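You operate a simulated robot arm through the tools that you are given. There is no shell and no other tool. Be economical: measure what you need, move in short steps, check, and stop when the job is done.

You are at the controls of a simulated robot arm. One attempt, no reset.

## Task
Warm the booth up: mains and air on, damper open, heat on low.
Fine: watch the air gauge reach the green.

It is judged by the outcome, as a careful person would: the job done as asked, and still so three seconds after it is handed in. It fails if anything else is knocked over, pushed out of place, dropped, spilled or broken.

## Robot
A 7-joint arm with a two-finger parallel gripper, fixed in place. Base frame: the origin is at the foot of the arm, x ahead of it, y to its left, z up. Lengths are in cm, angles in rad, forces in N, time in s.
With the tool pointing down near the work surface it reaches from about 12 to 54 cm from the base axis. Its first joint turns from -1.152 to 1.152 rad. Payload 2.4 kg.
Tool frame: the origin (TCP) lies between the finger pads and is the grasp point; the fingertips stand 3 cm ahead of it; z points along the fingers, y is the line along which they close. The gripper opens to 9.4 cm. The fingers are 2.8 cm wide and 1 cm thick; the gripper's body (5 by 9.6 cm) begins 5.5 cm behind the TCP.
Orientation is told as [roll, pitch, yaw] about the base's x, y, z axes, in that order, counted from this pose: with the fingers straight down and closing along the base's y, the tool's x points along the base's -x, its y along +y and its z along -z.

## Interface
- The arm moves only by the tool play_rows. Its argument "increments" is a list of rows, each a list of 3 entries, a list of its own where there are three numbers: the shift along the tool's x, y, z in units of 25 mm (1.0 is 25 mm), then the turn, a rotation vector about the tool's x, y, z in units of 6 degrees (1.0 is 6 degrees), then the closure, from 0 (fully open) to 1 (shut). In form: [[[tx, ty, tz], [ax, ay, az], hand], ...]. A call has 1 to 8 rows; each row shifts and turns the commanded pose from where the row before left it, along the tool's axes as they then stand. A call with a number of a shift or a turn outside -1 to 1 is refused whole. Each row takes 0.2 s and may step no farther than 5 cm and 0.15 rad from the row before; otherwise, or with a gripper value out of range, the whole call is refused. A pose out of reach is approached as far as the arm can. The call stops where the force on the tool passes 40 N (or 10 N more than at its start, if that is more) or the arm is blocked; 0.2 s more then pass. The fingers move at their own pace (about 15.3 cm/s each) and stop on an object; they squeeze with about 40 N. The grip force told is the motor's: it shows also when the fingers shut on nothing. Time passes only in rows, and 0.2 s behind the last, so rows that do not move let the fingers close. It gives the time, the measured TCP pose, the force on the tool (base axes), the opening and the grip force at its end, in the units of the frame above (readings bear some noise).
- Cameras (640 x 400 px; columns grow to the right, rows downward): "scene" is fixed at [4.15, 46.66, 145.03]; the picture's right is [-0.84, -0.55, 0.00], its down [-0.36, 0.55, -0.76] and it looks along [0.42, -0.63, -0.65] (base axes); focal length 320 px, centre (320, 200). "wrist" rides on the gripper at [7.6, 1.4, -10.3] in the tool frame; the picture's right is [-0.18, 0.98, 0.00], its down [-0.75, -0.14, -0.64] and it looks along [-0.63, -0.12, 0.77] (tool axes); focal length 243 px, centre (320, 200). There is no depth. A picture from a camera that has moved, and an enlarged one, comes with that camera's place and axes in the base frame and with its lens. The place of the scene camera against the robot may be out by one fixed shift of up to 2.5 cm in any direction.
- get_image(camera): a new picture of that camera. It takes no simulated time.
- inspect(camera, box): a new picture of the part [left, top, right, bottom] of that camera's present view, enlarged. It takes no simulated time.
- hand_in(): hands the job in; it is judged then, once.

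Work in short steps. Places have to be worked out from the pictures, the camera data and where the tool is seen: move nearer, look again, correct. Check each grasp and each placing, and mend what went wrong. You have 120 turns and 68 pictures in all, those below and enlarged ones among them. Open the gripper and draw the arm clear of the work before you hand the job in, unless the task says otherwise; then end with one line.

The tools are called after "Emit:" as a command line: name --argument value ..., lists and objects as JSON in quotes. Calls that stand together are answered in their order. play_rows: Moves the arm, as the interface text tells. Its arguments: {"type":"object","properties":{"increments":{"type":"array","items":{"type":"array"}}},"required":["increments"]} The other tools are called the same way: get_image (camera) takes a picture; inspect (camera, box) takes an enlarged picture of a part of a camera's view; hand_in () hands the job in.

At the start:

```text
t: 0.0
tcp_pos: [38.43, -2.42, 93.62]
orientation: [0.0, -0.001, 0.0]
force: [-0.4, 0.0, -0.5]
finger_gap: 9.4
finger_force: 0.1
```

scene: 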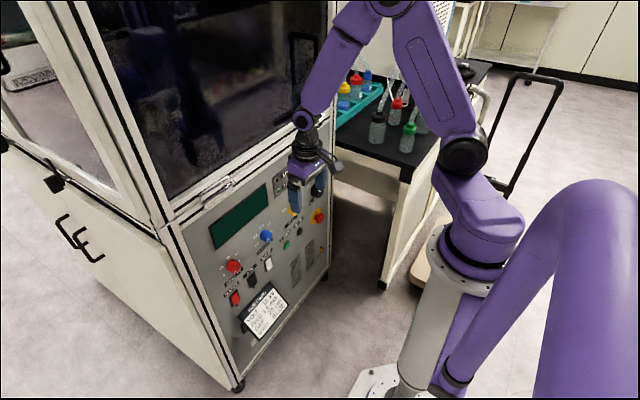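
wrist: 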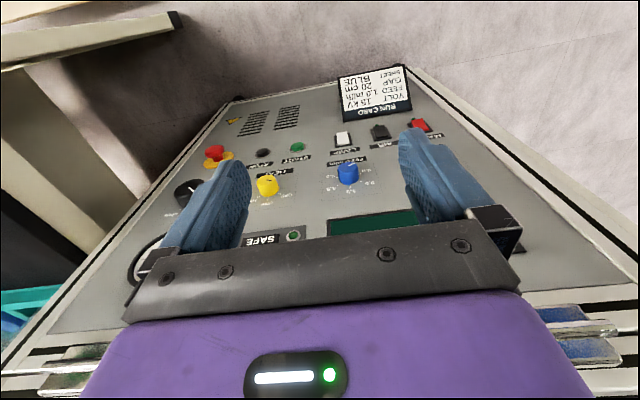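

The panel in front of the arm carries the controls; I look closer at it from both cameras before moving.

Emit:
inspect --camera "scene" --box '[180, 150, 350, 350]'

Emit:
inspect --camera "wrist" --box '[140, 60, 460, 260]'

```text
2.00 times, centred on (265, 250) of scene
camera zoom: at [4.15, 46.66, 145.03], right [-0.84, -0.55, 0.0], down [-0.36, 0.55, -0.76], along [0.42, -0.63, -0.65], focal length 640 px, centre (430, 100)
```

zoom: 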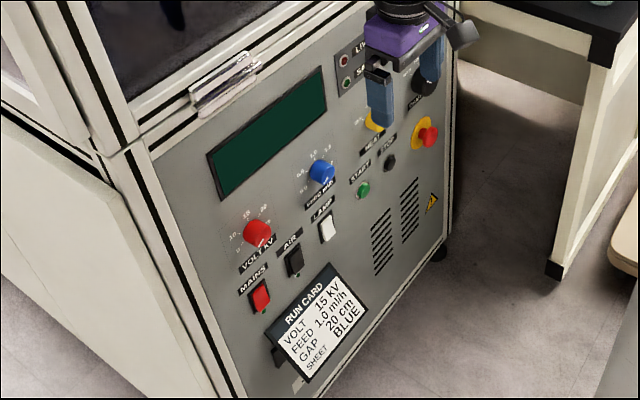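

```text
2.00 times, centred on (300, 160) of wrist
camera zoom: at [30.86, -0.99, 104.0], right [0.18, 0.98, 0.0], down [0.75, -0.14, 0.64], along [0.63, -0.12, -0.77], focal length 485 px, centre (360, 280)
```

zoom: 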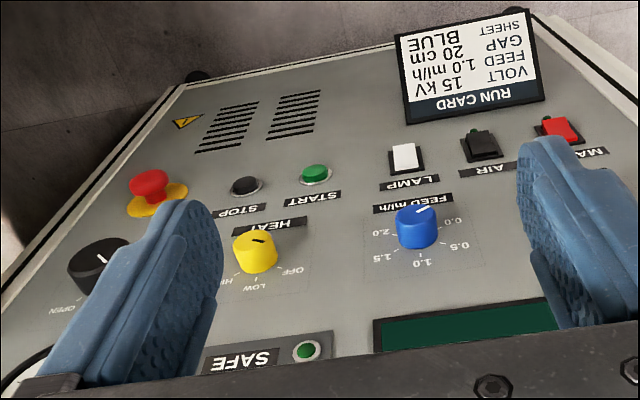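

The panel looks vertical, facing -x, with MAINS on the +y side. I tilt the tool toward the panel (negative turn about tool y), backing off a little, and look again.

Emit:
play_rows --increments '[[[0.6, 0, 0], [0, -1, 0], 0.5], [[0.6, 0, 0], [0, -1, 0], 1], [[0.6, 0, 0], [0, -1, 0], 1], [[0.6, 0, 0], [0, -1, 0], 1], [[0, 0, 0], [0, -1, 0], 1], [[0, 0, 0], [0, -1, 0], 1], [[0, 0, 0], [0, -1, 0], 1], [[0, 0, 0], [0, -1, 0], 1]]'

Emit:
get_image --camera "wrist"

```text
t: 1.8
tcp_pos: [36.59, -1.62, 94.29]
orientation: [-0.062, -0.705, 0.029]
force: [0.0, 0.2, -0.4]
finger_gap: 0.0
finger_force: 33.5
out of reach, approached as far as the arm can: row 3, 4, 7, 8
```

```text
63 pictures are left
camera wrist: at [24.28, -0.04, 97.16], right [0.15, 0.99, 0.07], down [0.16, -0.1, 0.98], along [0.98, -0.14, -0.17], focal length 243 px, centre (320, 200)
```

wrist: 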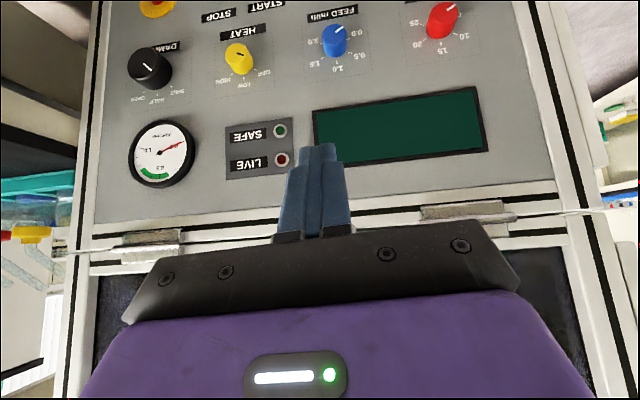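

Two wrist views triangulate the yellow knob at about (54.4, -15, 69.6), so the panel is near x≈56; mains is near (56, 16, 53), air (56, 7.5, 53.5), damper (55, -30, 68). I go down and left toward the rockers, staying well back.

Emit:
play_rows --increments '[[[0.84, 0.5, 1], [0, 0, 0], 1], [[0.84, 0.5, 1], [0, 0, 0], 1], [[0.84, 0.5, 1], [0, 0, 0], 1], [[0.84, 0.5, 1], [0, 0, 0], 1], [[0.84, 0.5, 1], [0, 0, 0], 1], [[0.84, 0.5, 1], [0, 0, 0], 1]]'

Emit:
get_image --camera "wrist"

```text
t: 3.2
tcp_pos: [41.66, 9.3, 79.15]
orientation: [-0.062, -0.706, 0.027]
force: [0.4, 0.7, 0.0]
finger_gap: 0.0
finger_force: 32.5
out of reach, approached as far as the arm can: row 1, 2, 3, 4, 5, 6
```

```text
62 pictures are left
camera wrist: at [29.25, 10.95, 82.12], right [0.15, 0.99, 0.07], down [0.16, -0.1, 0.98], along [0.98, -0.14, -0.17], focal length 243 px, centre (320, 200)
```

wrist: 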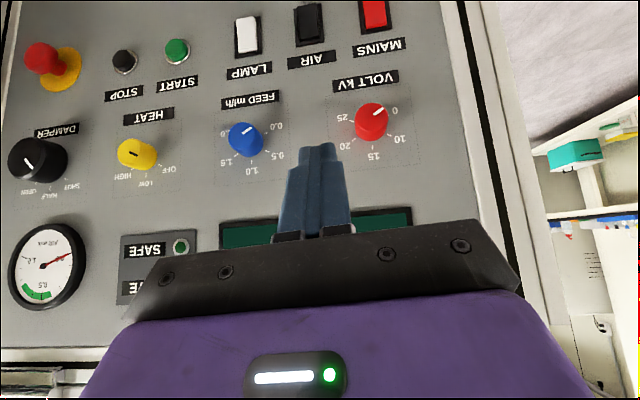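

The view is better. I enlarge the rockers and the damper/heat area to read labels and states.

Emit:
inspect --camera "wrist" --box '[220, 0, 420, 120]'

Emit:
inspect --camera "wrist" --box '[0, 100, 200, 320]'

```text
3.20 times, centred on (320, 60) of wrist
camera zoom: at [29.25, 10.95, 82.12], right [0.15, 0.99, 0.07], down [0.16, -0.1, 0.98], along [0.98, -0.14, -0.17], focal length 776 px, centre (320, 648)
```

zoom: 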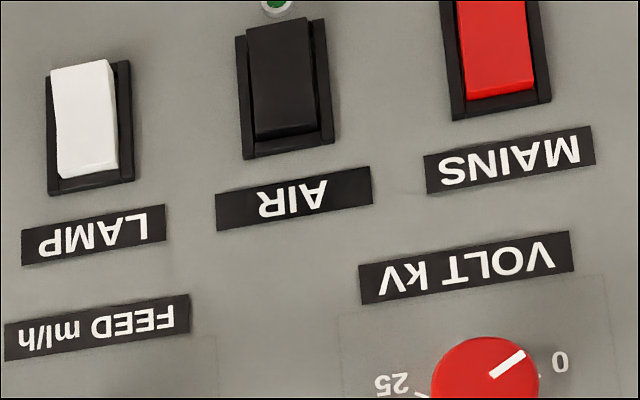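

```text
1.82 times, centred on (100, 210) of wrist
camera zoom: at [29.25, 10.95, 82.12], right [0.15, 0.99, 0.07], down [0.16, -0.1, 0.98], along [0.98, -0.14, -0.17], focal length 441 px, centre (720, 182)
```

zoom: 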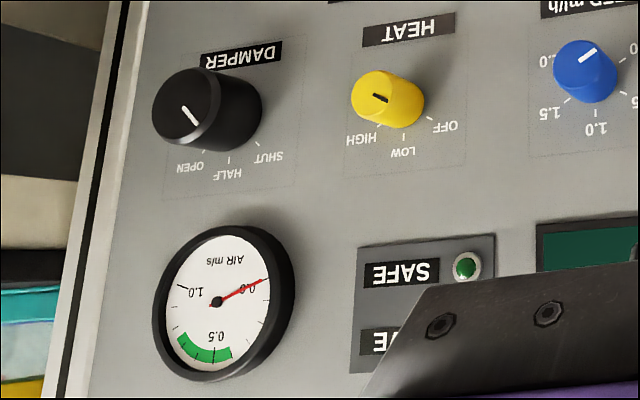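

Damper pointer is at SHUT, heat at OFF, both need clockwise turns (seen facing the panel). I continue down toward the MAINS rocker, keeping x moderate.

Emit:
play_rows --increments '[[[0.7, 0.5, 1], [0, 0, 0], 1], [[0.7, 0.5, 1], [0, 0, 0], 1], [[0.7, 0.5, 1], [0, 0, 0], 1], [[0.7, 0.5, 1], [0, 0, 0], 1], [[0.7, 0.5, 0.7], [0, 0, 0], 1]]'

Emit:
get_image --camera "wrist"

```text
t: 4.4
tcp_pos: [42.55, 14.55, 64.6]
orientation: [-0.054, -0.707, 0.021]
force: [0.2, 1.2, -0.8]
finger_gap: 0.0
finger_force: 33.1
```

```text
59 pictures are left
camera wrist: at [30.11, 16.31, 67.47], right [0.15, 0.99, 0.08], down [0.15, -0.1, 0.98], along [0.98, -0.14, -0.17], focal length 243 px, centre (320, 200)
```

wrist: 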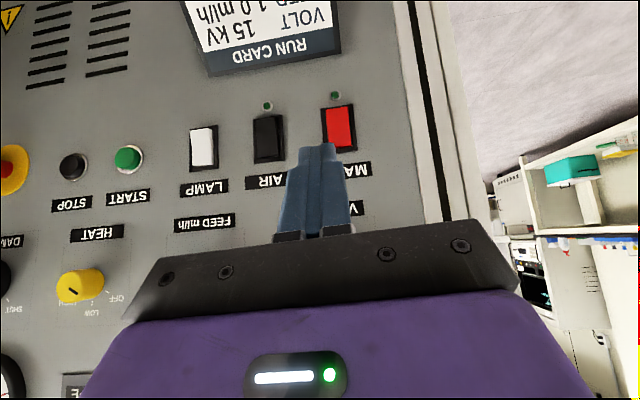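

Now in reach. MAINS rocker centre triangulates to (55.5, 15.5, 55.3), AIR (55.5, 7.2, 55.3). I try leveling the tool more toward horizontal here.

Emit:
play_rows --increments '[[[0, 0, 0], [0, -1, 0], 1], [[0, 0, 0], [0, -1, 0], 1], [[0, 0, 0], [0, -1, 0], 1], [[0, 0, 0], [0, -1, 0], 1], [[0, 0, 0], [0, -1, 0], 1], [[0, 0, 0], [0, -1, 0], 1]]'

```text
t: 5.8
tcp_pos: [42.85, 14.89, 64.84]
orientation: [-0.179, -1.333, 0.161]
force: [1.0, 0.8, 0.3]
finger_gap: 0.0
finger_force: 33.2
out of reach, approached as far as the arm can: row 6
```

The tool is now near level (tool z ≈ (0.97,-0.02,-0.23)). I go to a standoff in front of MAINS' upper half.

Emit:
play_rows --increments '[[[0.96, 0.13, 0.8], [0, 0, 0], 1], [[0.96, 0.13, 0.8], [0, 0, 0], 1], [[0.96, 0.13, 0.8], [0, 0, 0], 1]]'

Emit:
get_image --camera "wrist"

Emit:
get_image --camera "scene"

```text
t: 6.6
tcp_pos: [42.8, 14.83, 64.84]
orientation: [-0.178, -1.331, 0.162]
force: [0.7, -0.2, -0.3]
finger_gap: 0.0
finger_force: 32.7
out of reach, approached as far as the arm can: row 1, 2, 3
```

```text
58 pictures are left
camera wrist: at [31.04, 16.16, 59.93], right [0.05, 0.99, 0.14], down [-0.45, -0.1, 0.89], along [0.89, -0.11, 0.44], focal length 243 px, centre (320, 200)
```

wrist: 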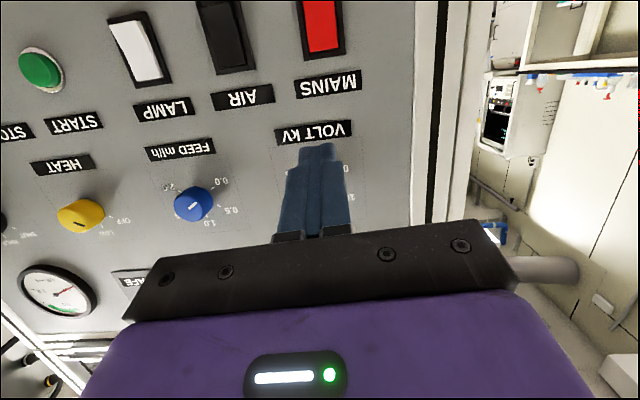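

```text
57 pictures are left
```

scene: 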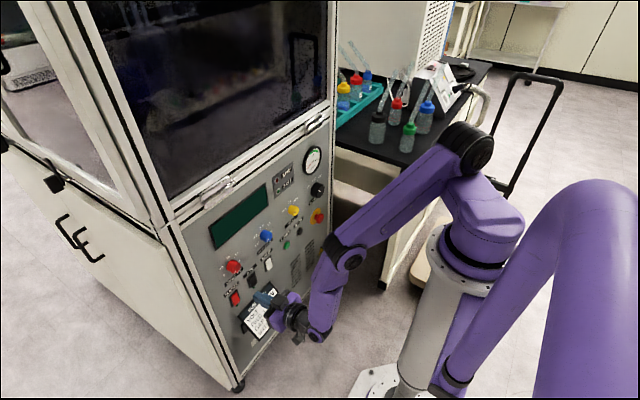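

Blocked by the wrist limit at this level pitch; I rotate back to ~45° down, which is enough for pushing rockers.

Emit:
play_rows --increments '[[[0, 0, 0], [0, 1, 0], 1], [[0, 0, 0], [0, 1, 0], 1], [[0, 0, 0], [0, 1, 0], 1], [[0.6, 0, 0.6], [0, 1, 0], 1], [[0.6, 0.1, 0.8], [0, 1, 0], 1], [[0.6, 0.1, 1], [0, 0, 0], 1]]'

```text
t: 8.0
tcp_pos: [45.01, 14.89, 57.62]
orientation: [-0.058, -0.811, 0.033]
force: [-0.5, 0.2, -0.9]
finger_gap: 0.0
finger_force: 33.2
```

Pitch now 46° down with room left. I advance in x to just short of the MAINS upper half.

Emit:
play_rows --increments '[[[-0.5, 0.08, 0.45], [0, 0, 0], 1], [[-0.5, 0.08, 0.45], [0, 0, 0], 1], [[-0.5, 0.08, 0.45], [0, 0, 0], 1]]'

Emit:
inspect --camera "wrist" --box '[200, 40, 440, 240]'

Emit:
inspect --camera "scene" --box '[200, 240, 330, 350]'

```text
t: 8.8
tcp_pos: [49.89, 15.3, 57.94]
orientation: [-0.059, -0.812, 0.034]
force: [-0.4, 0.3, 0.4]
finger_gap: 0.02
finger_force: 32.9
```

```text
2.00 times, centred on (320, 140) of wrist
camera zoom: at [37.27, 16.9, 59.54], right [0.14, 0.99, 0.09], down [0.05, -0.1, 0.99], along [0.99, -0.13, -0.06], focal length 485 px, centre (320, 320)
```

zoom: 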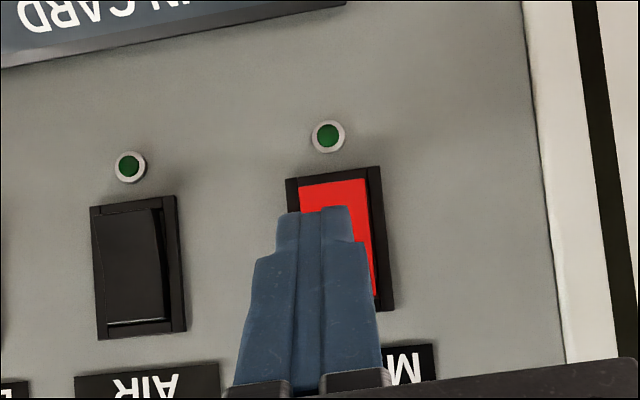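

```text
3.64 times, centred on (265, 295) of scene
camera zoom: at [4.15, 46.66, 145.03], right [-0.84, -0.55, 0.0], down [-0.36, 0.55, -0.76], along [0.42, -0.63, -0.65], focal length 1164 px, centre (520, -146)
```

zoom: 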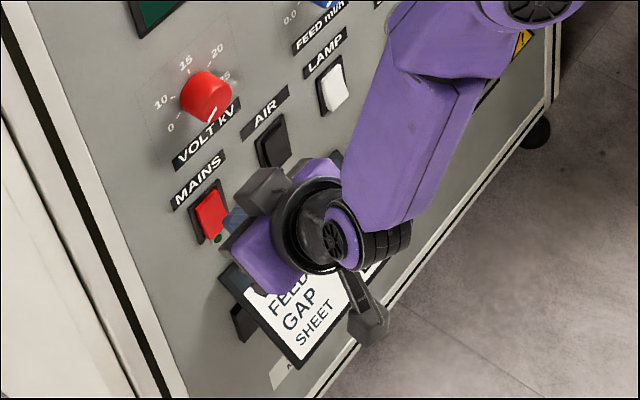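

MAINS' upper half stands proud (off), as the AIR one shows too. The tip is in line with it, so I push forward slowly in x.

Emit:
play_rows --increments '[[[-0.22, 0.1, 0.23], [0, 0, 0], 1], [[-0.22, 0, 0.23], [0, 0, 0], 1], [[-0.11, 0, 0.12], [0, 0, 0], 1]]'

Emit:
inspect --camera "wrist" --box '[200, 40, 440, 240]'

```text
t: 9.6
tcp_pos: [51.37, 15.74, 57.62]
orientation: [-0.066, -0.802, 0.046]
force: [-3.3, -0.1, 2.4]
finger_gap: 0.0
finger_force: 33.5
stopped in row 3: the force on the tool passed its limit (the readings are from after the stop); the commanded pose is now the measured one
```

```text
2.00 times, centred on (320, 140) of wrist
camera zoom: at [38.7, 17.26, 59.34], right [0.13, 0.99, 0.09], down [0.06, -0.1, 0.99], along [0.99, -0.13, -0.07], focal length 485 px, centre (320, 320)
```

zoom: 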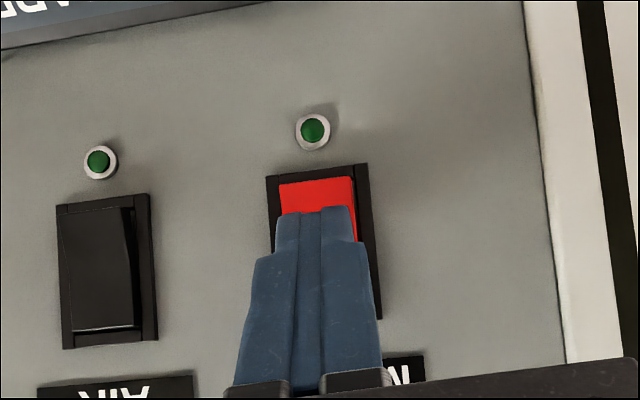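

The tool met the force limit at x=51.4. I back off and look whether the rocker flipped.

Emit:
play_rows --increments '[[[0.5, 0, -0.5], [0, 0, 0], 1], [[0.5, -0.4, -0.5], [0, 0, 0], 1], [[0.2, -0.9, -0.3], [0, 0, 0], 1], [[0, -0.9, 0], [0, 0, 0], 1]]'

Emit:
inspect --camera "wrist" --box '[240, 40, 480, 240]'

Emit:
inspect --camera "scene" --box '[205, 240, 295, 310]'

```text
t: 10.6
tcp_pos: [47.06, 10.34, 57.96]
orientation: [-0.064, -0.804, 0.042]
force: [0.0, -0.4, -0.6]
finger_gap: 0.01
finger_force: 32.7
```

```text
2.00 times, centred on (360, 140) of wrist
camera zoom: at [34.4, 11.81, 59.64], right [0.13, 0.99, 0.09], down [0.06, -0.1, 0.99], along [0.99, -0.13, -0.07], focal length 485 px, centre (240, 320)
```

zoom: 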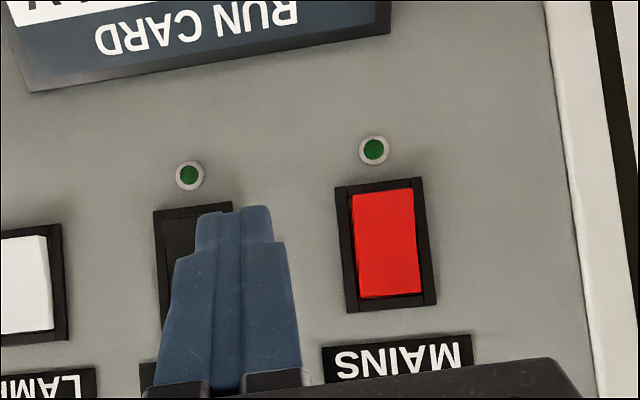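

```text
5.71 times, centred on (250, 275) of scene
camera zoom: at [4.15, 46.66, 145.03], right [-0.84, -0.55, 0.0], down [-0.36, 0.55, -0.76], along [0.42, -0.63, -0.65], focal length 1830 px, centre (720, -229)
```

zoom: 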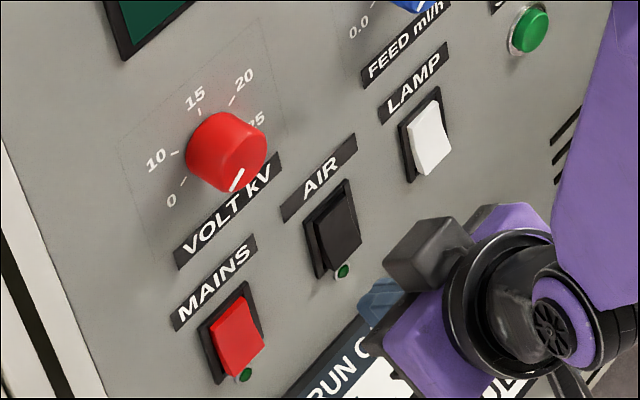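

I need a closer look at the two LEDs and rockers to compare.

Emit:
inspect --camera "wrist" --box '[310, 90, 390, 150]'

Emit:
inspect --camera "scene" --box '[222, 245, 282, 310]'

```text
6.67 times, centred on (350, 120) of wrist
camera zoom: at [34.4, 11.81, 59.64], right [0.13, 0.99, 0.09], down [0.06, -0.1, 0.99], along [0.99, -0.13, -0.07], focal length 1618 px, centre (120, 733)
```

zoom: 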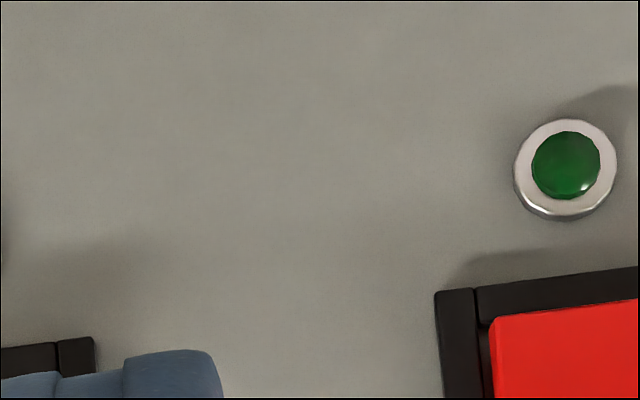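

```text
6.15 times, centred on (252, 278) of scene
camera zoom: at [4.15, 46.66, 145.03], right [-0.84, -0.55, 0.0], down [-0.36, 0.55, -0.76], along [0.42, -0.63, -0.65], focal length 1971 px, centre (738, -277)
```

zoom: 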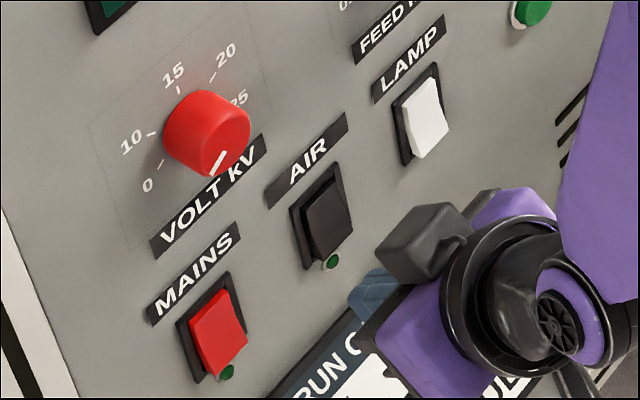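

LED still looks unlit; I enlarge the MAINS and LAMP rockers to judge tilt.

Emit:
inspect --camera "wrist" --box '[355, 100, 475, 210]'

Emit:
inspect --camera "wrist" --box '[200, 120, 320, 230]'

```text
3.64 times, centred on (415, 155) of wrist
camera zoom: at [34.4, 11.81, 59.64], right [0.13, 0.99, 0.09], down [0.06, -0.1, 0.99], along [0.99, -0.13, -0.07], focal length 882 px, centre (-26, 364)
```

zoom: 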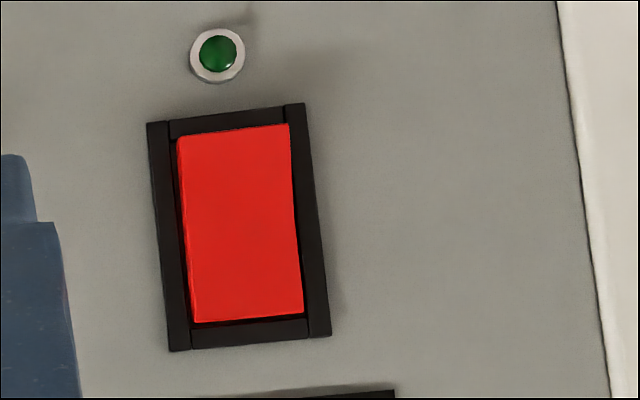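

```text
3.64 times, centred on (260, 175) of wrist
camera zoom: at [34.4, 11.81, 59.64], right [0.13, 0.99, 0.09], down [0.06, -0.1, 0.99], along [0.99, -0.13, -0.07], focal length 882 px, centre (538, 291)
```

zoom: 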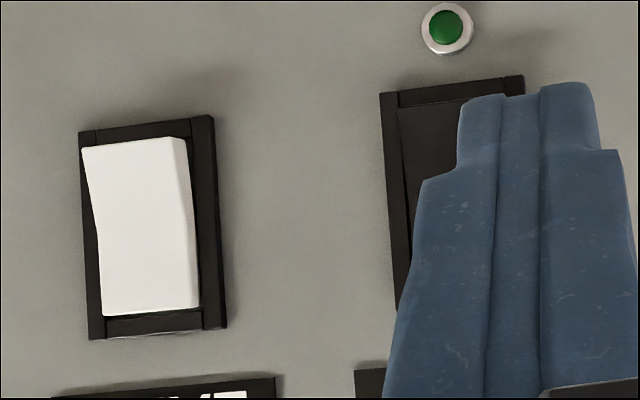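

On close look all three rockers have the lower half standing out (upper half recessed), including MAINS, and its LED is dark. So my push hit the already-pressed half; I line up with the lower half instead.

Emit:
play_rows --increments '[[[0, 0.7, 0.3], [0, 0, 0], 1], [[0, 0.7, 0.6], [0, 0, 0], 1], [[0, 0.7, 0.7], [0, 0, 0], 1]]'

Emit:
inspect --camera "wrist" --box '[200, 40, 440, 240]'

```text
t: 11.4
tcp_pos: [49.35, 14.62, 55.62]
orientation: [-0.066, -0.801, 0.041]
force: [-0.3, 0.5, 0.3]
finger_gap: 0.0
finger_force: 33.1
out of reach, approached as far as the arm can: row 3
```

```text
2.00 times, centred on (320, 140) of wrist
camera zoom: at [36.69, 16.16, 57.3], right [0.13, 0.99, 0.09], down [0.06, -0.1, 0.99], along [0.99, -0.13, -0.07], focal length 485 px, centre (320, 320)
```

zoom: 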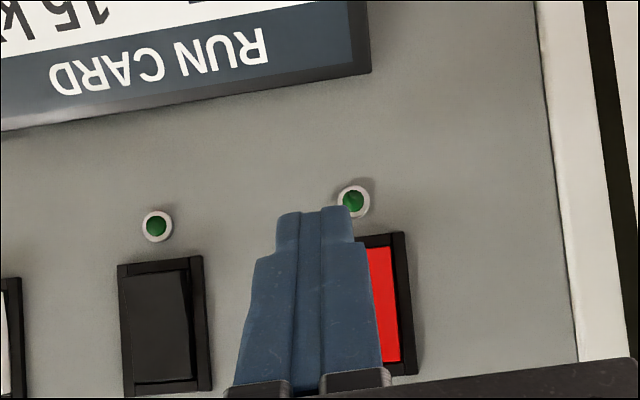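

Slightly out of reach at this pitch, so I ease the pitch by 6° and shift left 1 cm, then push the lower half.

Emit:
play_rows --increments '[[[0, 0.4, 0], [0, 1, 0], 1], [[-0.2, 0, 0.27], [0, 0, 0], 1], [[-0.35, 0, 0.29], [0, 0, 0], 1], [[-0.3, 0, 0.25], [0, 0, 0], 1]]'

Emit:
inspect --camera "wrist" --box '[200, 40, 440, 240]'

```text
t: 12.4
tcp_pos: [51.72, 15.56, 55.09]
orientation: [-0.063, -0.685, 0.042]
force: [-32.5, 0.8, 6.6]
finger_gap: 0.0
finger_force: 33.3
```

```text
2.00 times, centred on (320, 140) of wrist
camera zoom: at [39.24, 17.02, 58.32], right [0.14, 0.99, 0.07], down [0.18, -0.09, 0.98], along [0.97, -0.13, -0.19], focal length 485 px, centre (320, 320)
```

zoom: 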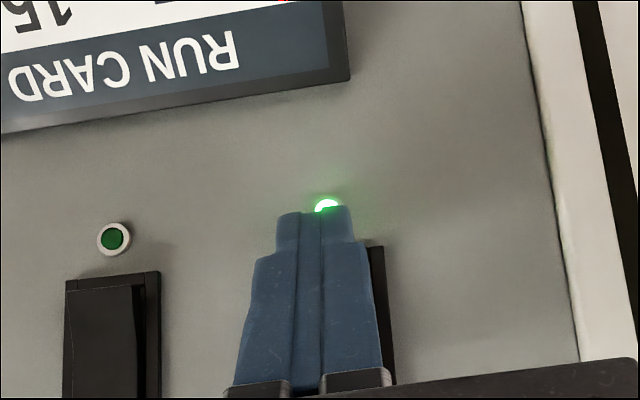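

MAINS LED is lit. I back off, and shift right to AIR at the same height.

Emit:
play_rows --increments '[[[0.4, 0, -0.32], [0, 0, 0], 1], [[0.4, 0, -0.32], [0, 0, 0], 1], [[0, -0.83, 0], [0, 0, 0], 1], [[0, -0.83, 0], [0, 0, 0], 1], [[0, -0.83, 0], [0, 0, 0], 1], [[0, -0.83, 0], [0, 0, 0], 1]]'

Emit:
inspect --camera "wrist" --box '[200, 40, 440, 240]'

```text
t: 13.8
tcp_pos: [49.52, 7.11, 55.87]
orientation: [-0.058, -0.7, 0.033]
force: [0.6, -0.2, 0.1]
finger_gap: 0.0
finger_force: 33.2
```

```text
2.00 times, centred on (320, 140) of wrist
camera zoom: at [37.1, 8.73, 58.86], right [0.15, 0.99, 0.07], down [0.16, -0.1, 0.98], along [0.98, -0.13, -0.17], focal length 485 px, centre (320, 320)
```

zoom: 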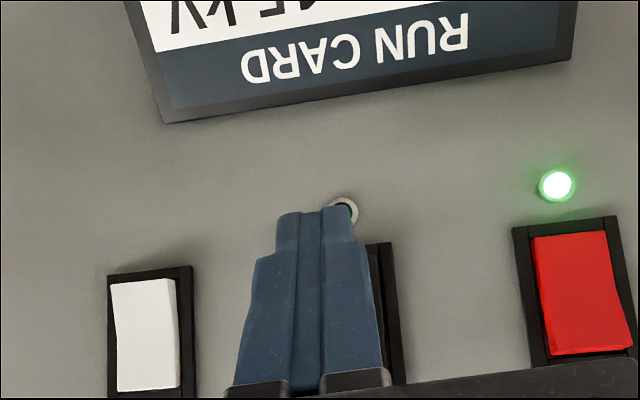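

MAINS is flipped and lit. Now I push AIR's lower half likewise, with a slight left correction.

Emit:
play_rows --increments '[[[-0.1, 0.15, 0.35], [0, 0, 0], 1], [[-0.3, 0, 0.26], [0, 0, 0], 1], [[-0.35, 0, 0.29], [0, 0, 0], 1]]'

Emit:
inspect --camera "wrist" --box '[200, 40, 440, 240]'

```text
t: 14.6
tcp_pos: [51.65, 7.26, 54.89]
orientation: [-0.065, -0.682, 0.041]
force: [-30.4, 1.9, 6.4]
finger_gap: 0.0
finger_force: 32.8
```

```text
2.00 times, centred on (320, 140) of wrist
camera zoom: at [39.28, 8.89, 58.05], right [0.14, 0.99, 0.07], down [0.18, -0.09, 0.98], along [0.97, -0.13, -0.19], focal length 485 px, centre (320, 320)
```

zoom: 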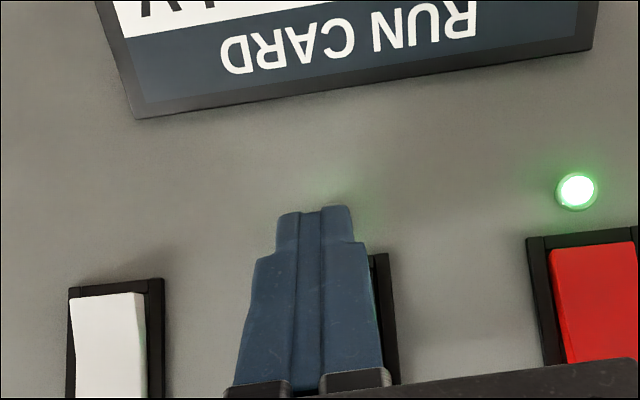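

A green glow from behind the finger shows AIR is on. I back off well clear, and rise to knob height while turning toward level.

Emit:
play_rows --increments '[[[0.6, 0, -0.5], [0, 0, 0], 1], [[0.7, 0, -0.6], [0, 0, 0], 1], [[0.5, 0, -0.8], [0, 0, 0], 1], [[-0.5, -0.9, -0.8], [0, 0, 0], 1], [[-0.6, -0.9, -0.8], [0, 0, 0], 0.6], [[-0.6, -0.9, -0.6], [0, 0, 0], 0.3], [[-0.5, -0.9, -0.4], [0, 0, 0], 0.3], [[0, -0.9, 0], [0, 0, 0], 0.3]]'

Emit:
get_image --camera "wrist"

```text
t: 16.4
tcp_pos: [49.41, -0.96, 63.8]
orientation: [-0.071, -0.696, 0.039]
force: [-0.3, -1.1, 0.1]
finger_gap: 6.58
finger_force: 0.0
out of reach, approached as far as the arm can: row 5, 6, 7, 8
```

```text
43 pictures are left
camera wrist: at [36.98, 0.67, 66.84], right [0.15, 0.99, 0.06], down [0.16, -0.09, 0.98], along [0.98, -0.13, -0.18], focal length 243 px, centre (320, 200)
```

wrist: 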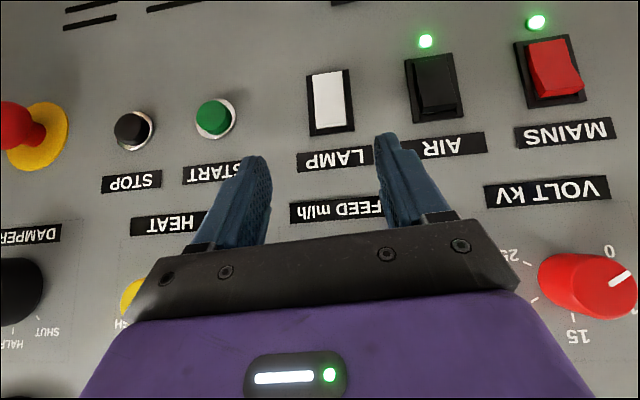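

Both LEDs are lit. The arm met some reach limit; I probe by moving back in x and only then sideways.

Emit:
play_rows --increments '[[[0.7, 0, -0.6], [0, 0, 0], 0.3], [[0.7, 0, -0.6], [0, 0, 0], 0.3]]'

Emit:
play_rows --increments '[[[0, -0.8, 0], [0, 0, 0], 0.3], [[0, -0.8, 0], [0, 0, 0], 0.3], [[0, -0.8, 0], [0, 0, 0], 0.3]]'

Emit:
get_image --camera "scene"

```text
t: 17.0
tcp_pos: [48.02, 0.5, 63.09]
orientation: [-0.077, -0.695, 0.039]
force: [0.2, 0.0, -0.4]
finger_gap: 6.59
finger_force: 0.1
out of reach, approached as far as the arm can: row 1, 2
```

```text
t: 17.8
tcp_pos: [50.46, -4.29, 62.86]
orientation: [-0.073, -0.696, 0.041]
force: [-0.7, 0.3, -0.4]
finger_gap: 6.55
finger_force: 0.1
out of reach, approached as far as the arm can: row 1, 2, 3
```

```text
42 pictures are left
```

scene: 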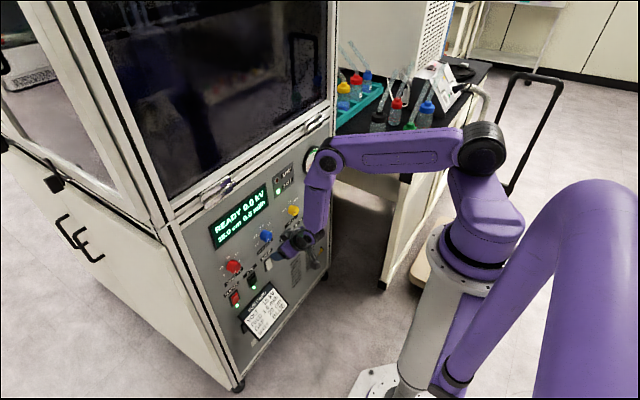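

The elbow has swung out to the right, pinning the arm at a joint limit. I relax the pitch and retract/raise to get a better configuration.

Emit:
play_rows --increments '[[[0, 0, -0.8], [0, 1, 0], 0.3], [[0, 0, -0.8], [0, 1, 0], 0.3], [[0, 0, -0.8], [0, 1, 0], 0.3], [[0, 0, -0.8], [0, 1, 0], 0.3], [[0.4, 0, -0.8], [0, 1, 0], 0.3], [[0.6, 0, -0.8], [0, 1, 0], 0.3]]'

Emit:
get_image --camera "scene"

```text
t: 19.2
tcp_pos: [43.07, -3.7, 73.04]
orientation: [-0.045, -0.069, -0.004]
force: [0.4, -0.9, 0.3]
finger_gap: 6.59
finger_force: 0.0
```

```text
41 pictures are left
```

scene: 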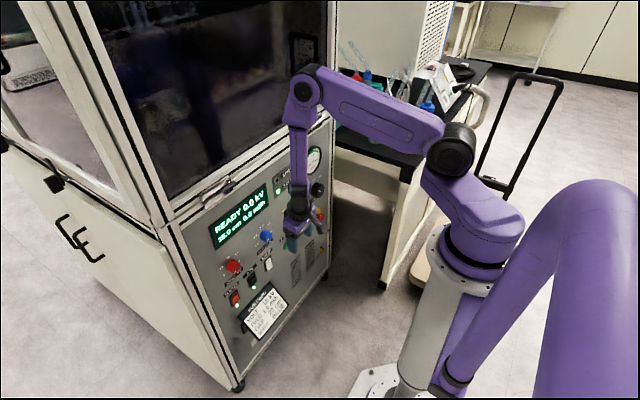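

Free again. With the tool down I move right toward the damper at y≈-30, staying at x≈42.

Emit:
play_rows --increments '[[[0, -1, 0], [0, 0, 0], 0.3], [[0, -1, 0], [0, 0, 0], 0.3], [[0, -1, 0], [0, 0, 0], 0.3], [[0, -1, 0], [0, 0, 0], 0.3], [[0, -1, 0], [0, 0, 0], 0.2], [[0, -1, 0], [0, 0, 0], 0.2], [[0, -1, 0], [0, 0, 0], 0.2], [[0, -1, 0], [0, 0, 0], 0.2]]'

Emit:
get_image --camera "wrist"

```text
t: 21.0
tcp_pos: [42.93, -23.65, 73.89]
orientation: [-0.051, -0.072, -0.003]
force: [-0.7, -0.2, 0.5]
finger_gap: 7.52
finger_force: 0.0
out of reach, approached as far as the arm can: row 8
```

```text
40 pictures are left
camera wrist: at [34.62, -21.67, 83.57], right [0.19, 0.98, -0.04], down [0.71, -0.11, 0.7], along [0.68, -0.16, -0.71], focal length 243 px, centre (320, 200)
```

wrist: 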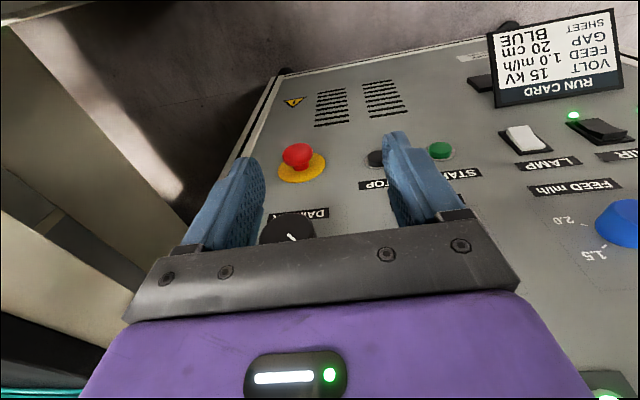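

Damper knob confirmed near (54, -29.5, 68.5). I now tilt the tool toward the panel here to see how far it can go.

Emit:
play_rows --increments '[[[0, -0.3, 0], [0, -1, 0], 0.2], [[0, -0.3, 0], [0, -1, 0], 0.2], [[0, -0.3, 0], [0, -1, 0], 0.2], [[0, -0.3, 0], [0, -1, 0], 0.2], [[0, -0.3, 0], [0, -1, 0], 0.2], [[0, -0.3, 0], [0, -1, 0], 0.2], [[0, 0, 0], [0, -1, 0], 0.2], [[0, 0, 0], [0, -1, 0], 0.2]]'

Emit:
get_image --camera "wrist"

Emit:
get_image --camera "scene"

```text
t: 22.8
tcp_pos: [42.86, -27.89, 74.08]
orientation: [-0.074, -0.908, 0.055]
force: [1.4, -0.6, -0.7]
finger_gap: 7.5
finger_force: 0.1
```

```text
39 pictures are left
camera wrist: at [30.05, -26.4, 74.43], right [0.12, 0.99, 0.1], down [-0.05, -0.1, 0.99], along [0.99, -0.12, 0.03], focal length 243 px, centre (320, 200)
```

wrist: 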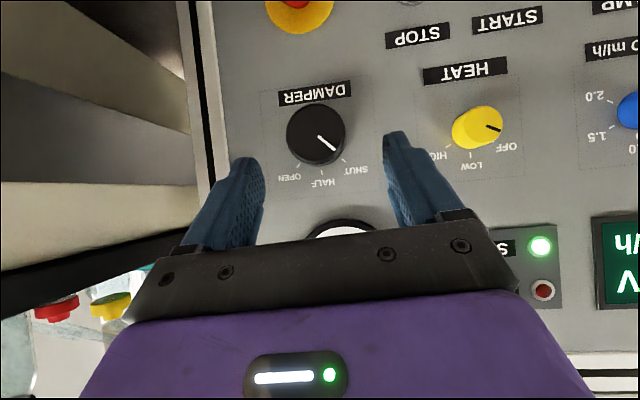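

```text
38 pictures are left
```

scene: 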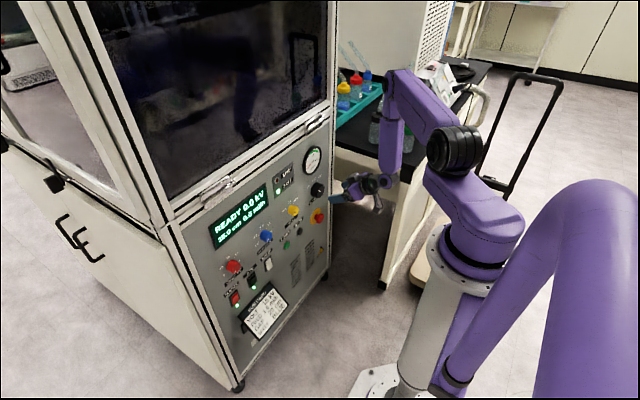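

Great: damper knob face at about (53.7, -28.8, 68.7), pointer at SHUT, OPEN a quarter turn clockwise. I try leveling further while lowering to knob height.

Emit:
play_rows --increments '[[[0.3, -0.05, 0.2], [0, -1, 0], 0.2], [[0.3, -0.05, 0.2], [0, -1, 0], 0.2], [[0.3, -0.05, 0.2], [0, -1, 0], 0.2], [[0.3, -0.05, 0.1], [0, -1, 0], 0.2], [[0.4, 0, 0], [0, -1, 0], 0.2], [[0.4, 0, 0], [0, -1, 0], 0.2]]'

Emit:
get_image --camera "wrist"

```text
t: 24.2
tcp_pos: [42.3, -28.69, 68.62]
orientation: [-0.971, -1.515, 0.961]
force: [-0.2, -0.3, -1.1]
finger_gap: 7.52
finger_force: 0.0
```

```text
37 pictures are left
camera wrist: at [31.83, -27.48, 61.37], right [0.01, 0.99, 0.14], down [-0.62, -0.1, 0.78], along [0.79, -0.1, 0.61], focal length 243 px, centre (320, 200)
```

wrist: 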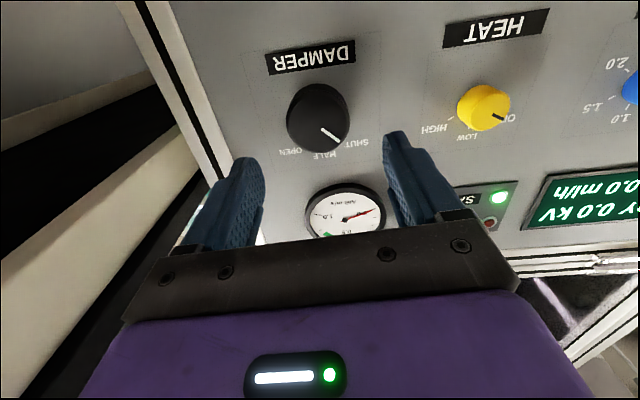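

All reached: the tool is now level, pointing straight at the panel. I centre on the knob and pre-rotate the hand about -42° so there is room for the quarter turn clockwise.

Emit:
play_rows --increments '[[[-0.2, -0.1, 0.5], [0, 0, 0], 0.2], [[0, 0, 0], [0, 0, -1], 0.2], [[0, 0, 0], [0, 0, -1], 0.2], [[0, 0, 0], [0, 0, -1], 0.2], [[0, 0, 0], [0, 0, -1], 0.2], [[0, 0, 0], [0, 0, -1], 0.2], [[0, 0, 0], [0, 0, -1], 0.2], [[0, 0, 0], [0, 0, -1], 0.2]]'

Emit:
get_image --camera "wrist"

Emit:
get_image --camera "scene"

```text
t: 26.0
tcp_pos: [43.72, -28.82, 69.07]
orientation: [-1.524, -0.789, 1.527]
force: [-0.1, 0.5, 0.3]
finger_gap: 7.53
finger_force: 0.0
```

```text
36 pictures are left
camera wrist: at [33.28, -33.16, 63.12], right [-0.01, 0.83, -0.56], down [-0.62, 0.43, 0.66], along [0.79, 0.35, 0.51], focal length 243 px, centre (320, 200)
```

wrist: 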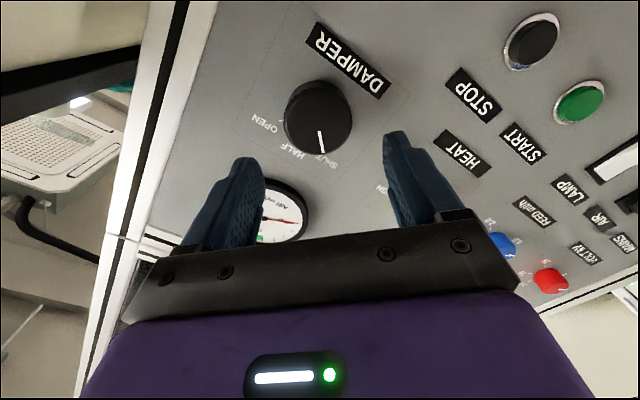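

```text
35 pictures are left
```

scene: 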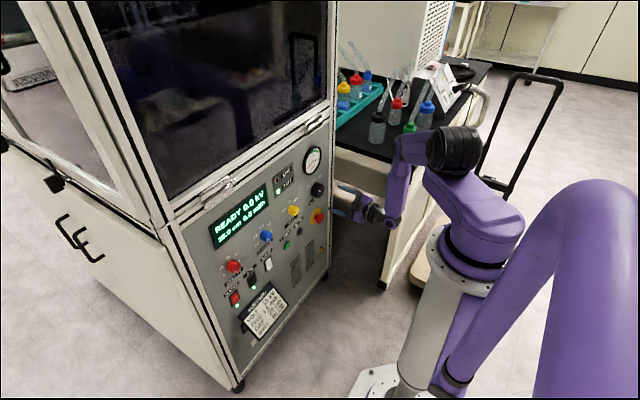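

The pointer now lines up with the hand axis. I make a small centring shift and advance to straddle the knob.

Emit:
play_rows --increments '[[[0, -0.15, 0.8], [0, 0, 0], 0.2], [[0, 0, 0.8], [0, 0, 0], 0.2], [[0, 0, 0.8], [0, 0, 0], 0.2], [[0, 0, 0.4], [0, 0, 0], 0.2]]'

Emit:
get_image --camera "wrist"

Emit:
inspect --camera "scene" --box '[280, 120, 480, 260]'

```text
t: 27.0
tcp_pos: [51.01, -29.04, 68.88]
orientation: [-1.524, -0.794, 1.529]
force: [0.8, -0.1, 0.2]
finger_gap: 7.52
finger_force: 0.0
```

```text
34 pictures are left
camera wrist: at [40.59, -33.38, 63.01], right [-0.01, 0.83, -0.56], down [-0.62, 0.43, 0.66], along [0.79, 0.35, 0.51], focal length 243 px, centre (320, 200)
```

wrist: 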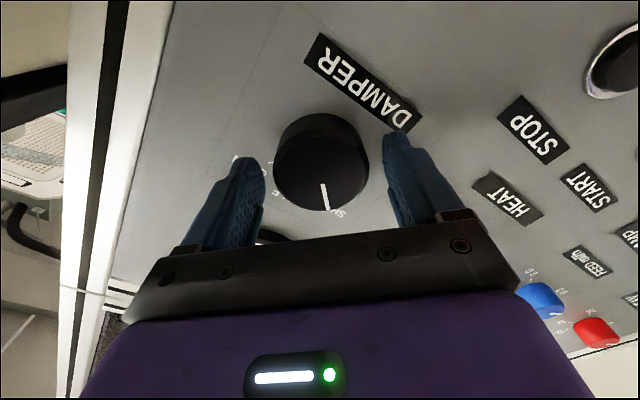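

```text
2.86 times, centred on (380, 190) of scene
camera zoom: at [4.15, 46.66, 145.03], right [-0.84, -0.55, 0.0], down [-0.36, 0.55, -0.76], along [0.42, -0.63, -0.65], focal length 915 px, centre (149, 229)
```

zoom: 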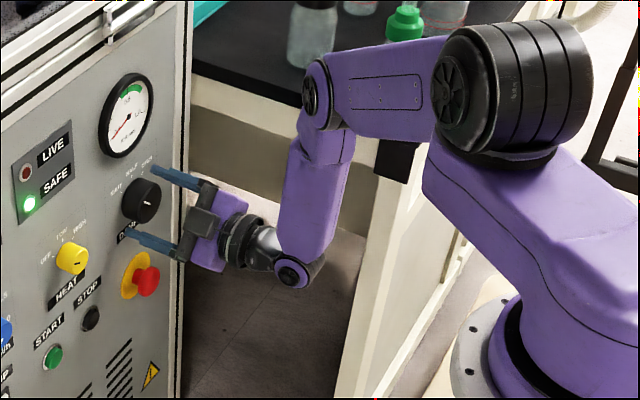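

The fingers straddle the knob, well centred. I advance 1 cm more and close on it.

Emit:
play_rows --increments '[[[-0.1, 0, 0.2], [0, 0, 0], 0.2], [[0, 0, 0.22], [0, 0, 0], 0.2], [[0, 0, 0], [0, 0, 0], 1], [[0, 0, 0], [0, 0, 0], 1]]'

Emit:
get_image --camera "wrist"

```text
t: 28.0
tcp_pos: [51.89, -28.95, 69.09]
orientation: [-1.521, -0.792, 1.527]
force: [0.8, 3.5, -6.4]
finger_gap: 5.62
finger_force: 45.2
```

```text
32 pictures are left
camera wrist: at [41.4, -33.23, 63.15], right [-0.01, 0.83, -0.56], down [-0.62, 0.43, 0.66], along [0.79, 0.35, 0.51], focal length 243 px, centre (320, 200)
```

wrist: 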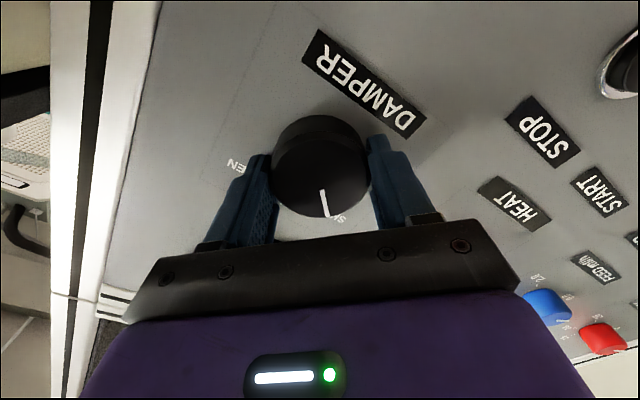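

Gripped at 5.6 cm. I turn clockwise (+tool z) in 6° steps, 42° first, with the fingers holding.

Emit:
play_rows --increments '[[[0, 0, 0], [0, 0, 1], 1], [[0, 0, 0], [0, 0, 1], 1], [[0, 0, 0], [0, 0, 1], 1], [[0, 0, 0], [0, 0, 1], 1], [[0, 0, 0], [0, 0, 1], 1], [[0, 0, 0], [0, 0, 1], 1], [[0, 0, 0], [0, 0, 1], 1]]'

Emit:
get_image --camera "wrist"

```text
t: 29.6
tcp_pos: [51.84, -28.97, 69.13]
orientation: [-0.876, -1.513, 0.87]
force: [2.9, 0.0, -11.9]
finger_gap: 5.56
finger_force: 45.2
```

```text
31 pictures are left
camera wrist: at [41.33, -27.85, 61.97], right [0.01, 0.99, 0.14], down [-0.61, -0.1, 0.78], along [0.79, -0.1, 0.61], focal length 243 px, centre (320, 200)
```

wrist: 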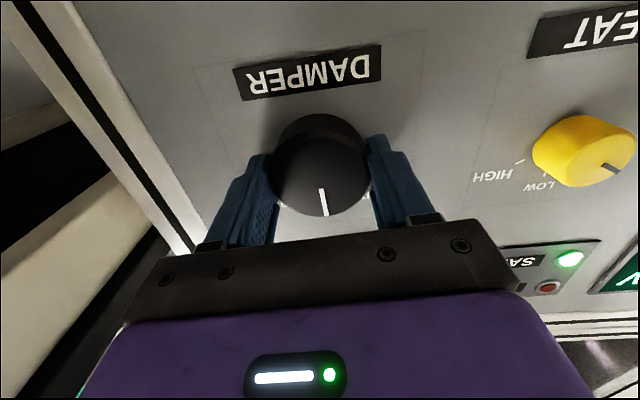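

The knob followed to HALF. I continue another 45°.

Emit:
play_rows --increments '[[[0, 0, 0], [0, 0, 1], 1], [[0, 0, 0], [0, 0, 1], 1], [[0, 0, 0], [0, 0, 1], 1], [[0, 0, 0], [0, 0, 1], 1], [[0, 0, 0], [0, 0, 1], 1], [[0, 0, 0], [0, 0, 1], 1], [[0, 0, 0], [0, 0, 1], 1], [[0, 0, 0], [0, 0, 0.5], 1]]'

Emit:
get_image --camera "wrist"

Emit:
inspect --camera "scene" --box '[260, 130, 360, 230]'

```text
t: 31.4
tcp_pos: [51.93, -29.06, 69.15]
orientation: [1.518, -0.83, -1.538]
force: [8.7, -2.3, -20.2]
finger_gap: 5.63
finger_force: 44.9
```

```text
30 pictures are left
camera wrist: at [41.47, -22.79, 65.0], right [0.03, 0.6, 0.8], down [-0.63, -0.61, 0.48], along [0.78, -0.52, 0.36], focal length 243 px, centre (320, 200)
```

wrist: 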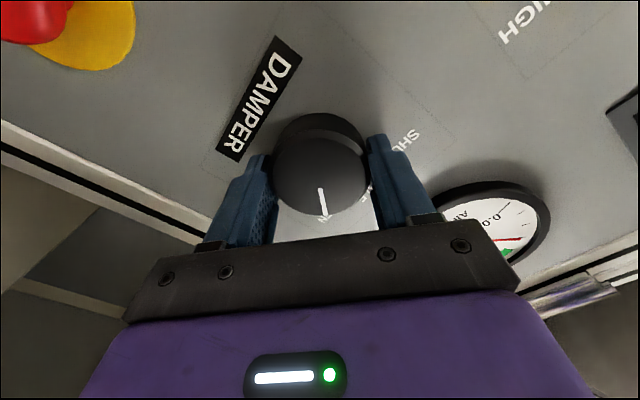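

```text
4.00 times, centred on (310, 180) of scene
camera zoom: at [4.2, 46.63, 145.04], right [-0.84, -0.55, 0.0], down [-0.36, 0.55, -0.76], along [0.42, -0.63, -0.65], focal length 1281 px, centre (360, 280)
```

zoom: 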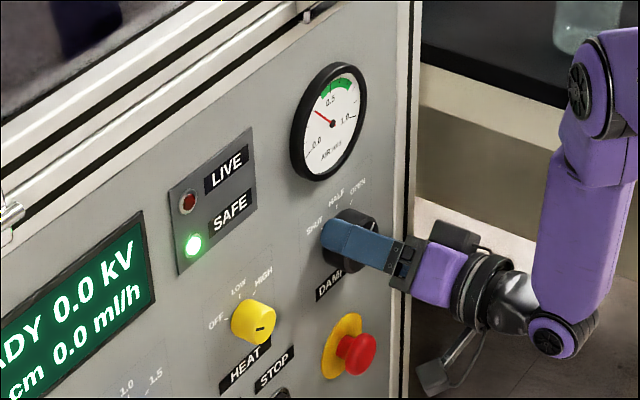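

The damper now points at OPEN and the gauge needle is climbing. I release and retract straight back.

Emit:
play_rows --increments '[[[0, 0, 0], [0, 0, 0], 0.2], [[0, 0, 0], [0, 0, 0], 0.2], [[0, 0, -0.8], [0, 0, 0], 0.2], [[0, 0, -1], [0, 0, 0], 0.2], [[0, 0, -1], [0, 0, 0], 0.2]]'

Emit:
get_image --camera "wrist"

Emit:
inspect --camera "scene" --box '[260, 130, 360, 230]'

```text
t: 32.6
tcp_pos: [44.81, -29.1, 69.68]
orientation: [1.522, -0.831, -1.541]
force: [-0.1, -0.6, -0.5]
finger_gap: 7.53
finger_force: 0.0
```

```text
28 pictures are left
camera wrist: at [34.48, -22.9, 65.5], right [0.03, 0.6, 0.8], down [-0.63, -0.61, 0.48], along [0.78, -0.52, 0.36], focal length 243 px, centre (320, 200)
```

wrist: 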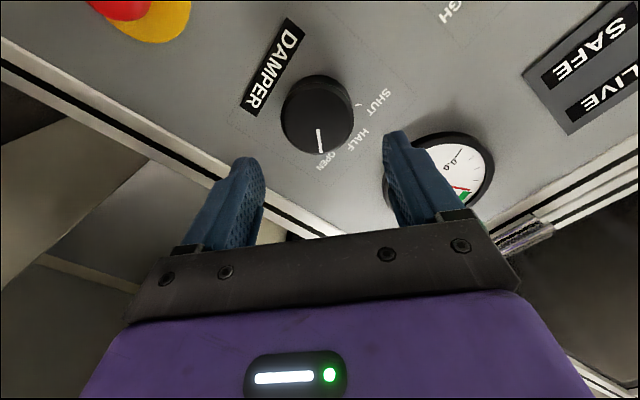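

```text
4.00 times, centred on (310, 180) of scene
camera zoom: at [4.15, 46.66, 145.03], right [-0.84, -0.55, 0.0], down [-0.36, 0.55, -0.76], along [0.42, -0.63, -0.65], focal length 1281 px, centre (360, 280)
```

zoom: 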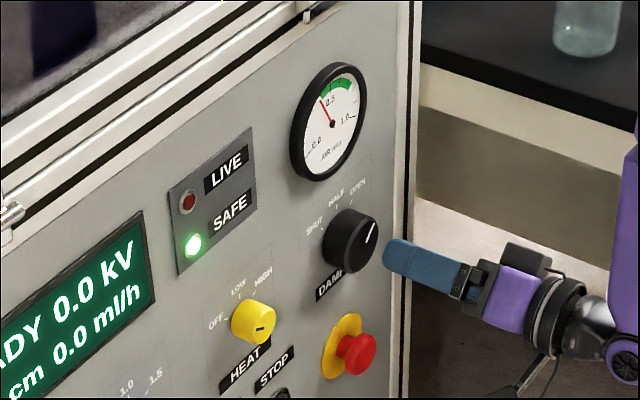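

DAMPER is at OPEN and the needle approaches green. I rotate the hand back to level here before sliding over to HEAT.

Emit:
play_rows --increments '[[[0, 0, 0], [0, 0, -1], 0.3], [[0, 0, 0], [0, 0, -1], 0.3], [[0, 0, 0], [0, 0, -1], 0.3], [[0, 0, 0], [0, 0, -1], 0.3], [[0, 0, 0], [0, 0, -1], 0.3], [[0, 0, 0], [0, 0, -1], 0.3], [[0, 0, 0], [0, 0, -1], 0.3], [[0, 0, 0], [0, 0, -0.5], 0.3]]'

Emit:
play_rows --increments '[[[0, 0.9, 0], [0, 0, 0], 0.4], [[0, 0.9, 0], [0, 0, 0], 0.4], [[0, 0.9, 0], [0, 0, 0], 0.4], [[0, 0.9, 0], [0, 0, 0], 0.4], [[0, 0.9, 0], [0, 0, 0], 0.4], [[0, 0.9, 0], [0, 0, 0], 0.4]]'

Emit:
get_image --camera "wrist"

```text
t: 34.4
tcp_pos: [44.79, -29.03, 69.56]
orientation: [-0.959, -1.513, 0.953]
force: [0.5, -0.6, -0.5]
finger_gap: 6.59
finger_force: 0.0
```

```text
t: 35.8
tcp_pos: [45.09, -15.52, 68.98]
orientation: [-0.944, -1.513, 0.94]
force: [0.4, 1.1, -0.1]
finger_gap: 5.62
finger_force: 0.0
```

```text
26 pictures are left
camera wrist: at [34.6, -14.37, 61.8], right [0.01, 0.99, 0.14], down [-0.62, -0.1, 0.78], along [0.79, -0.09, 0.61], focal length 243 px, centre (320, 200)
```

wrist: 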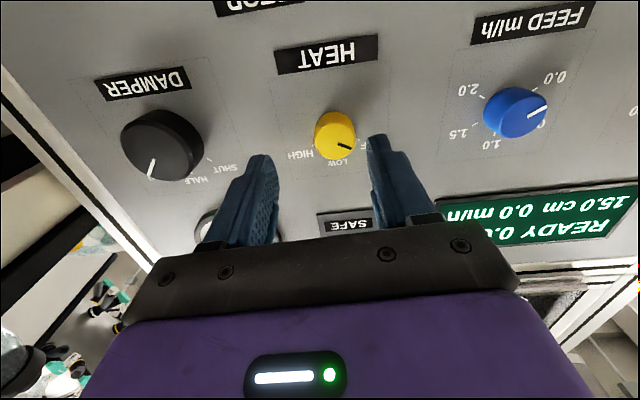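

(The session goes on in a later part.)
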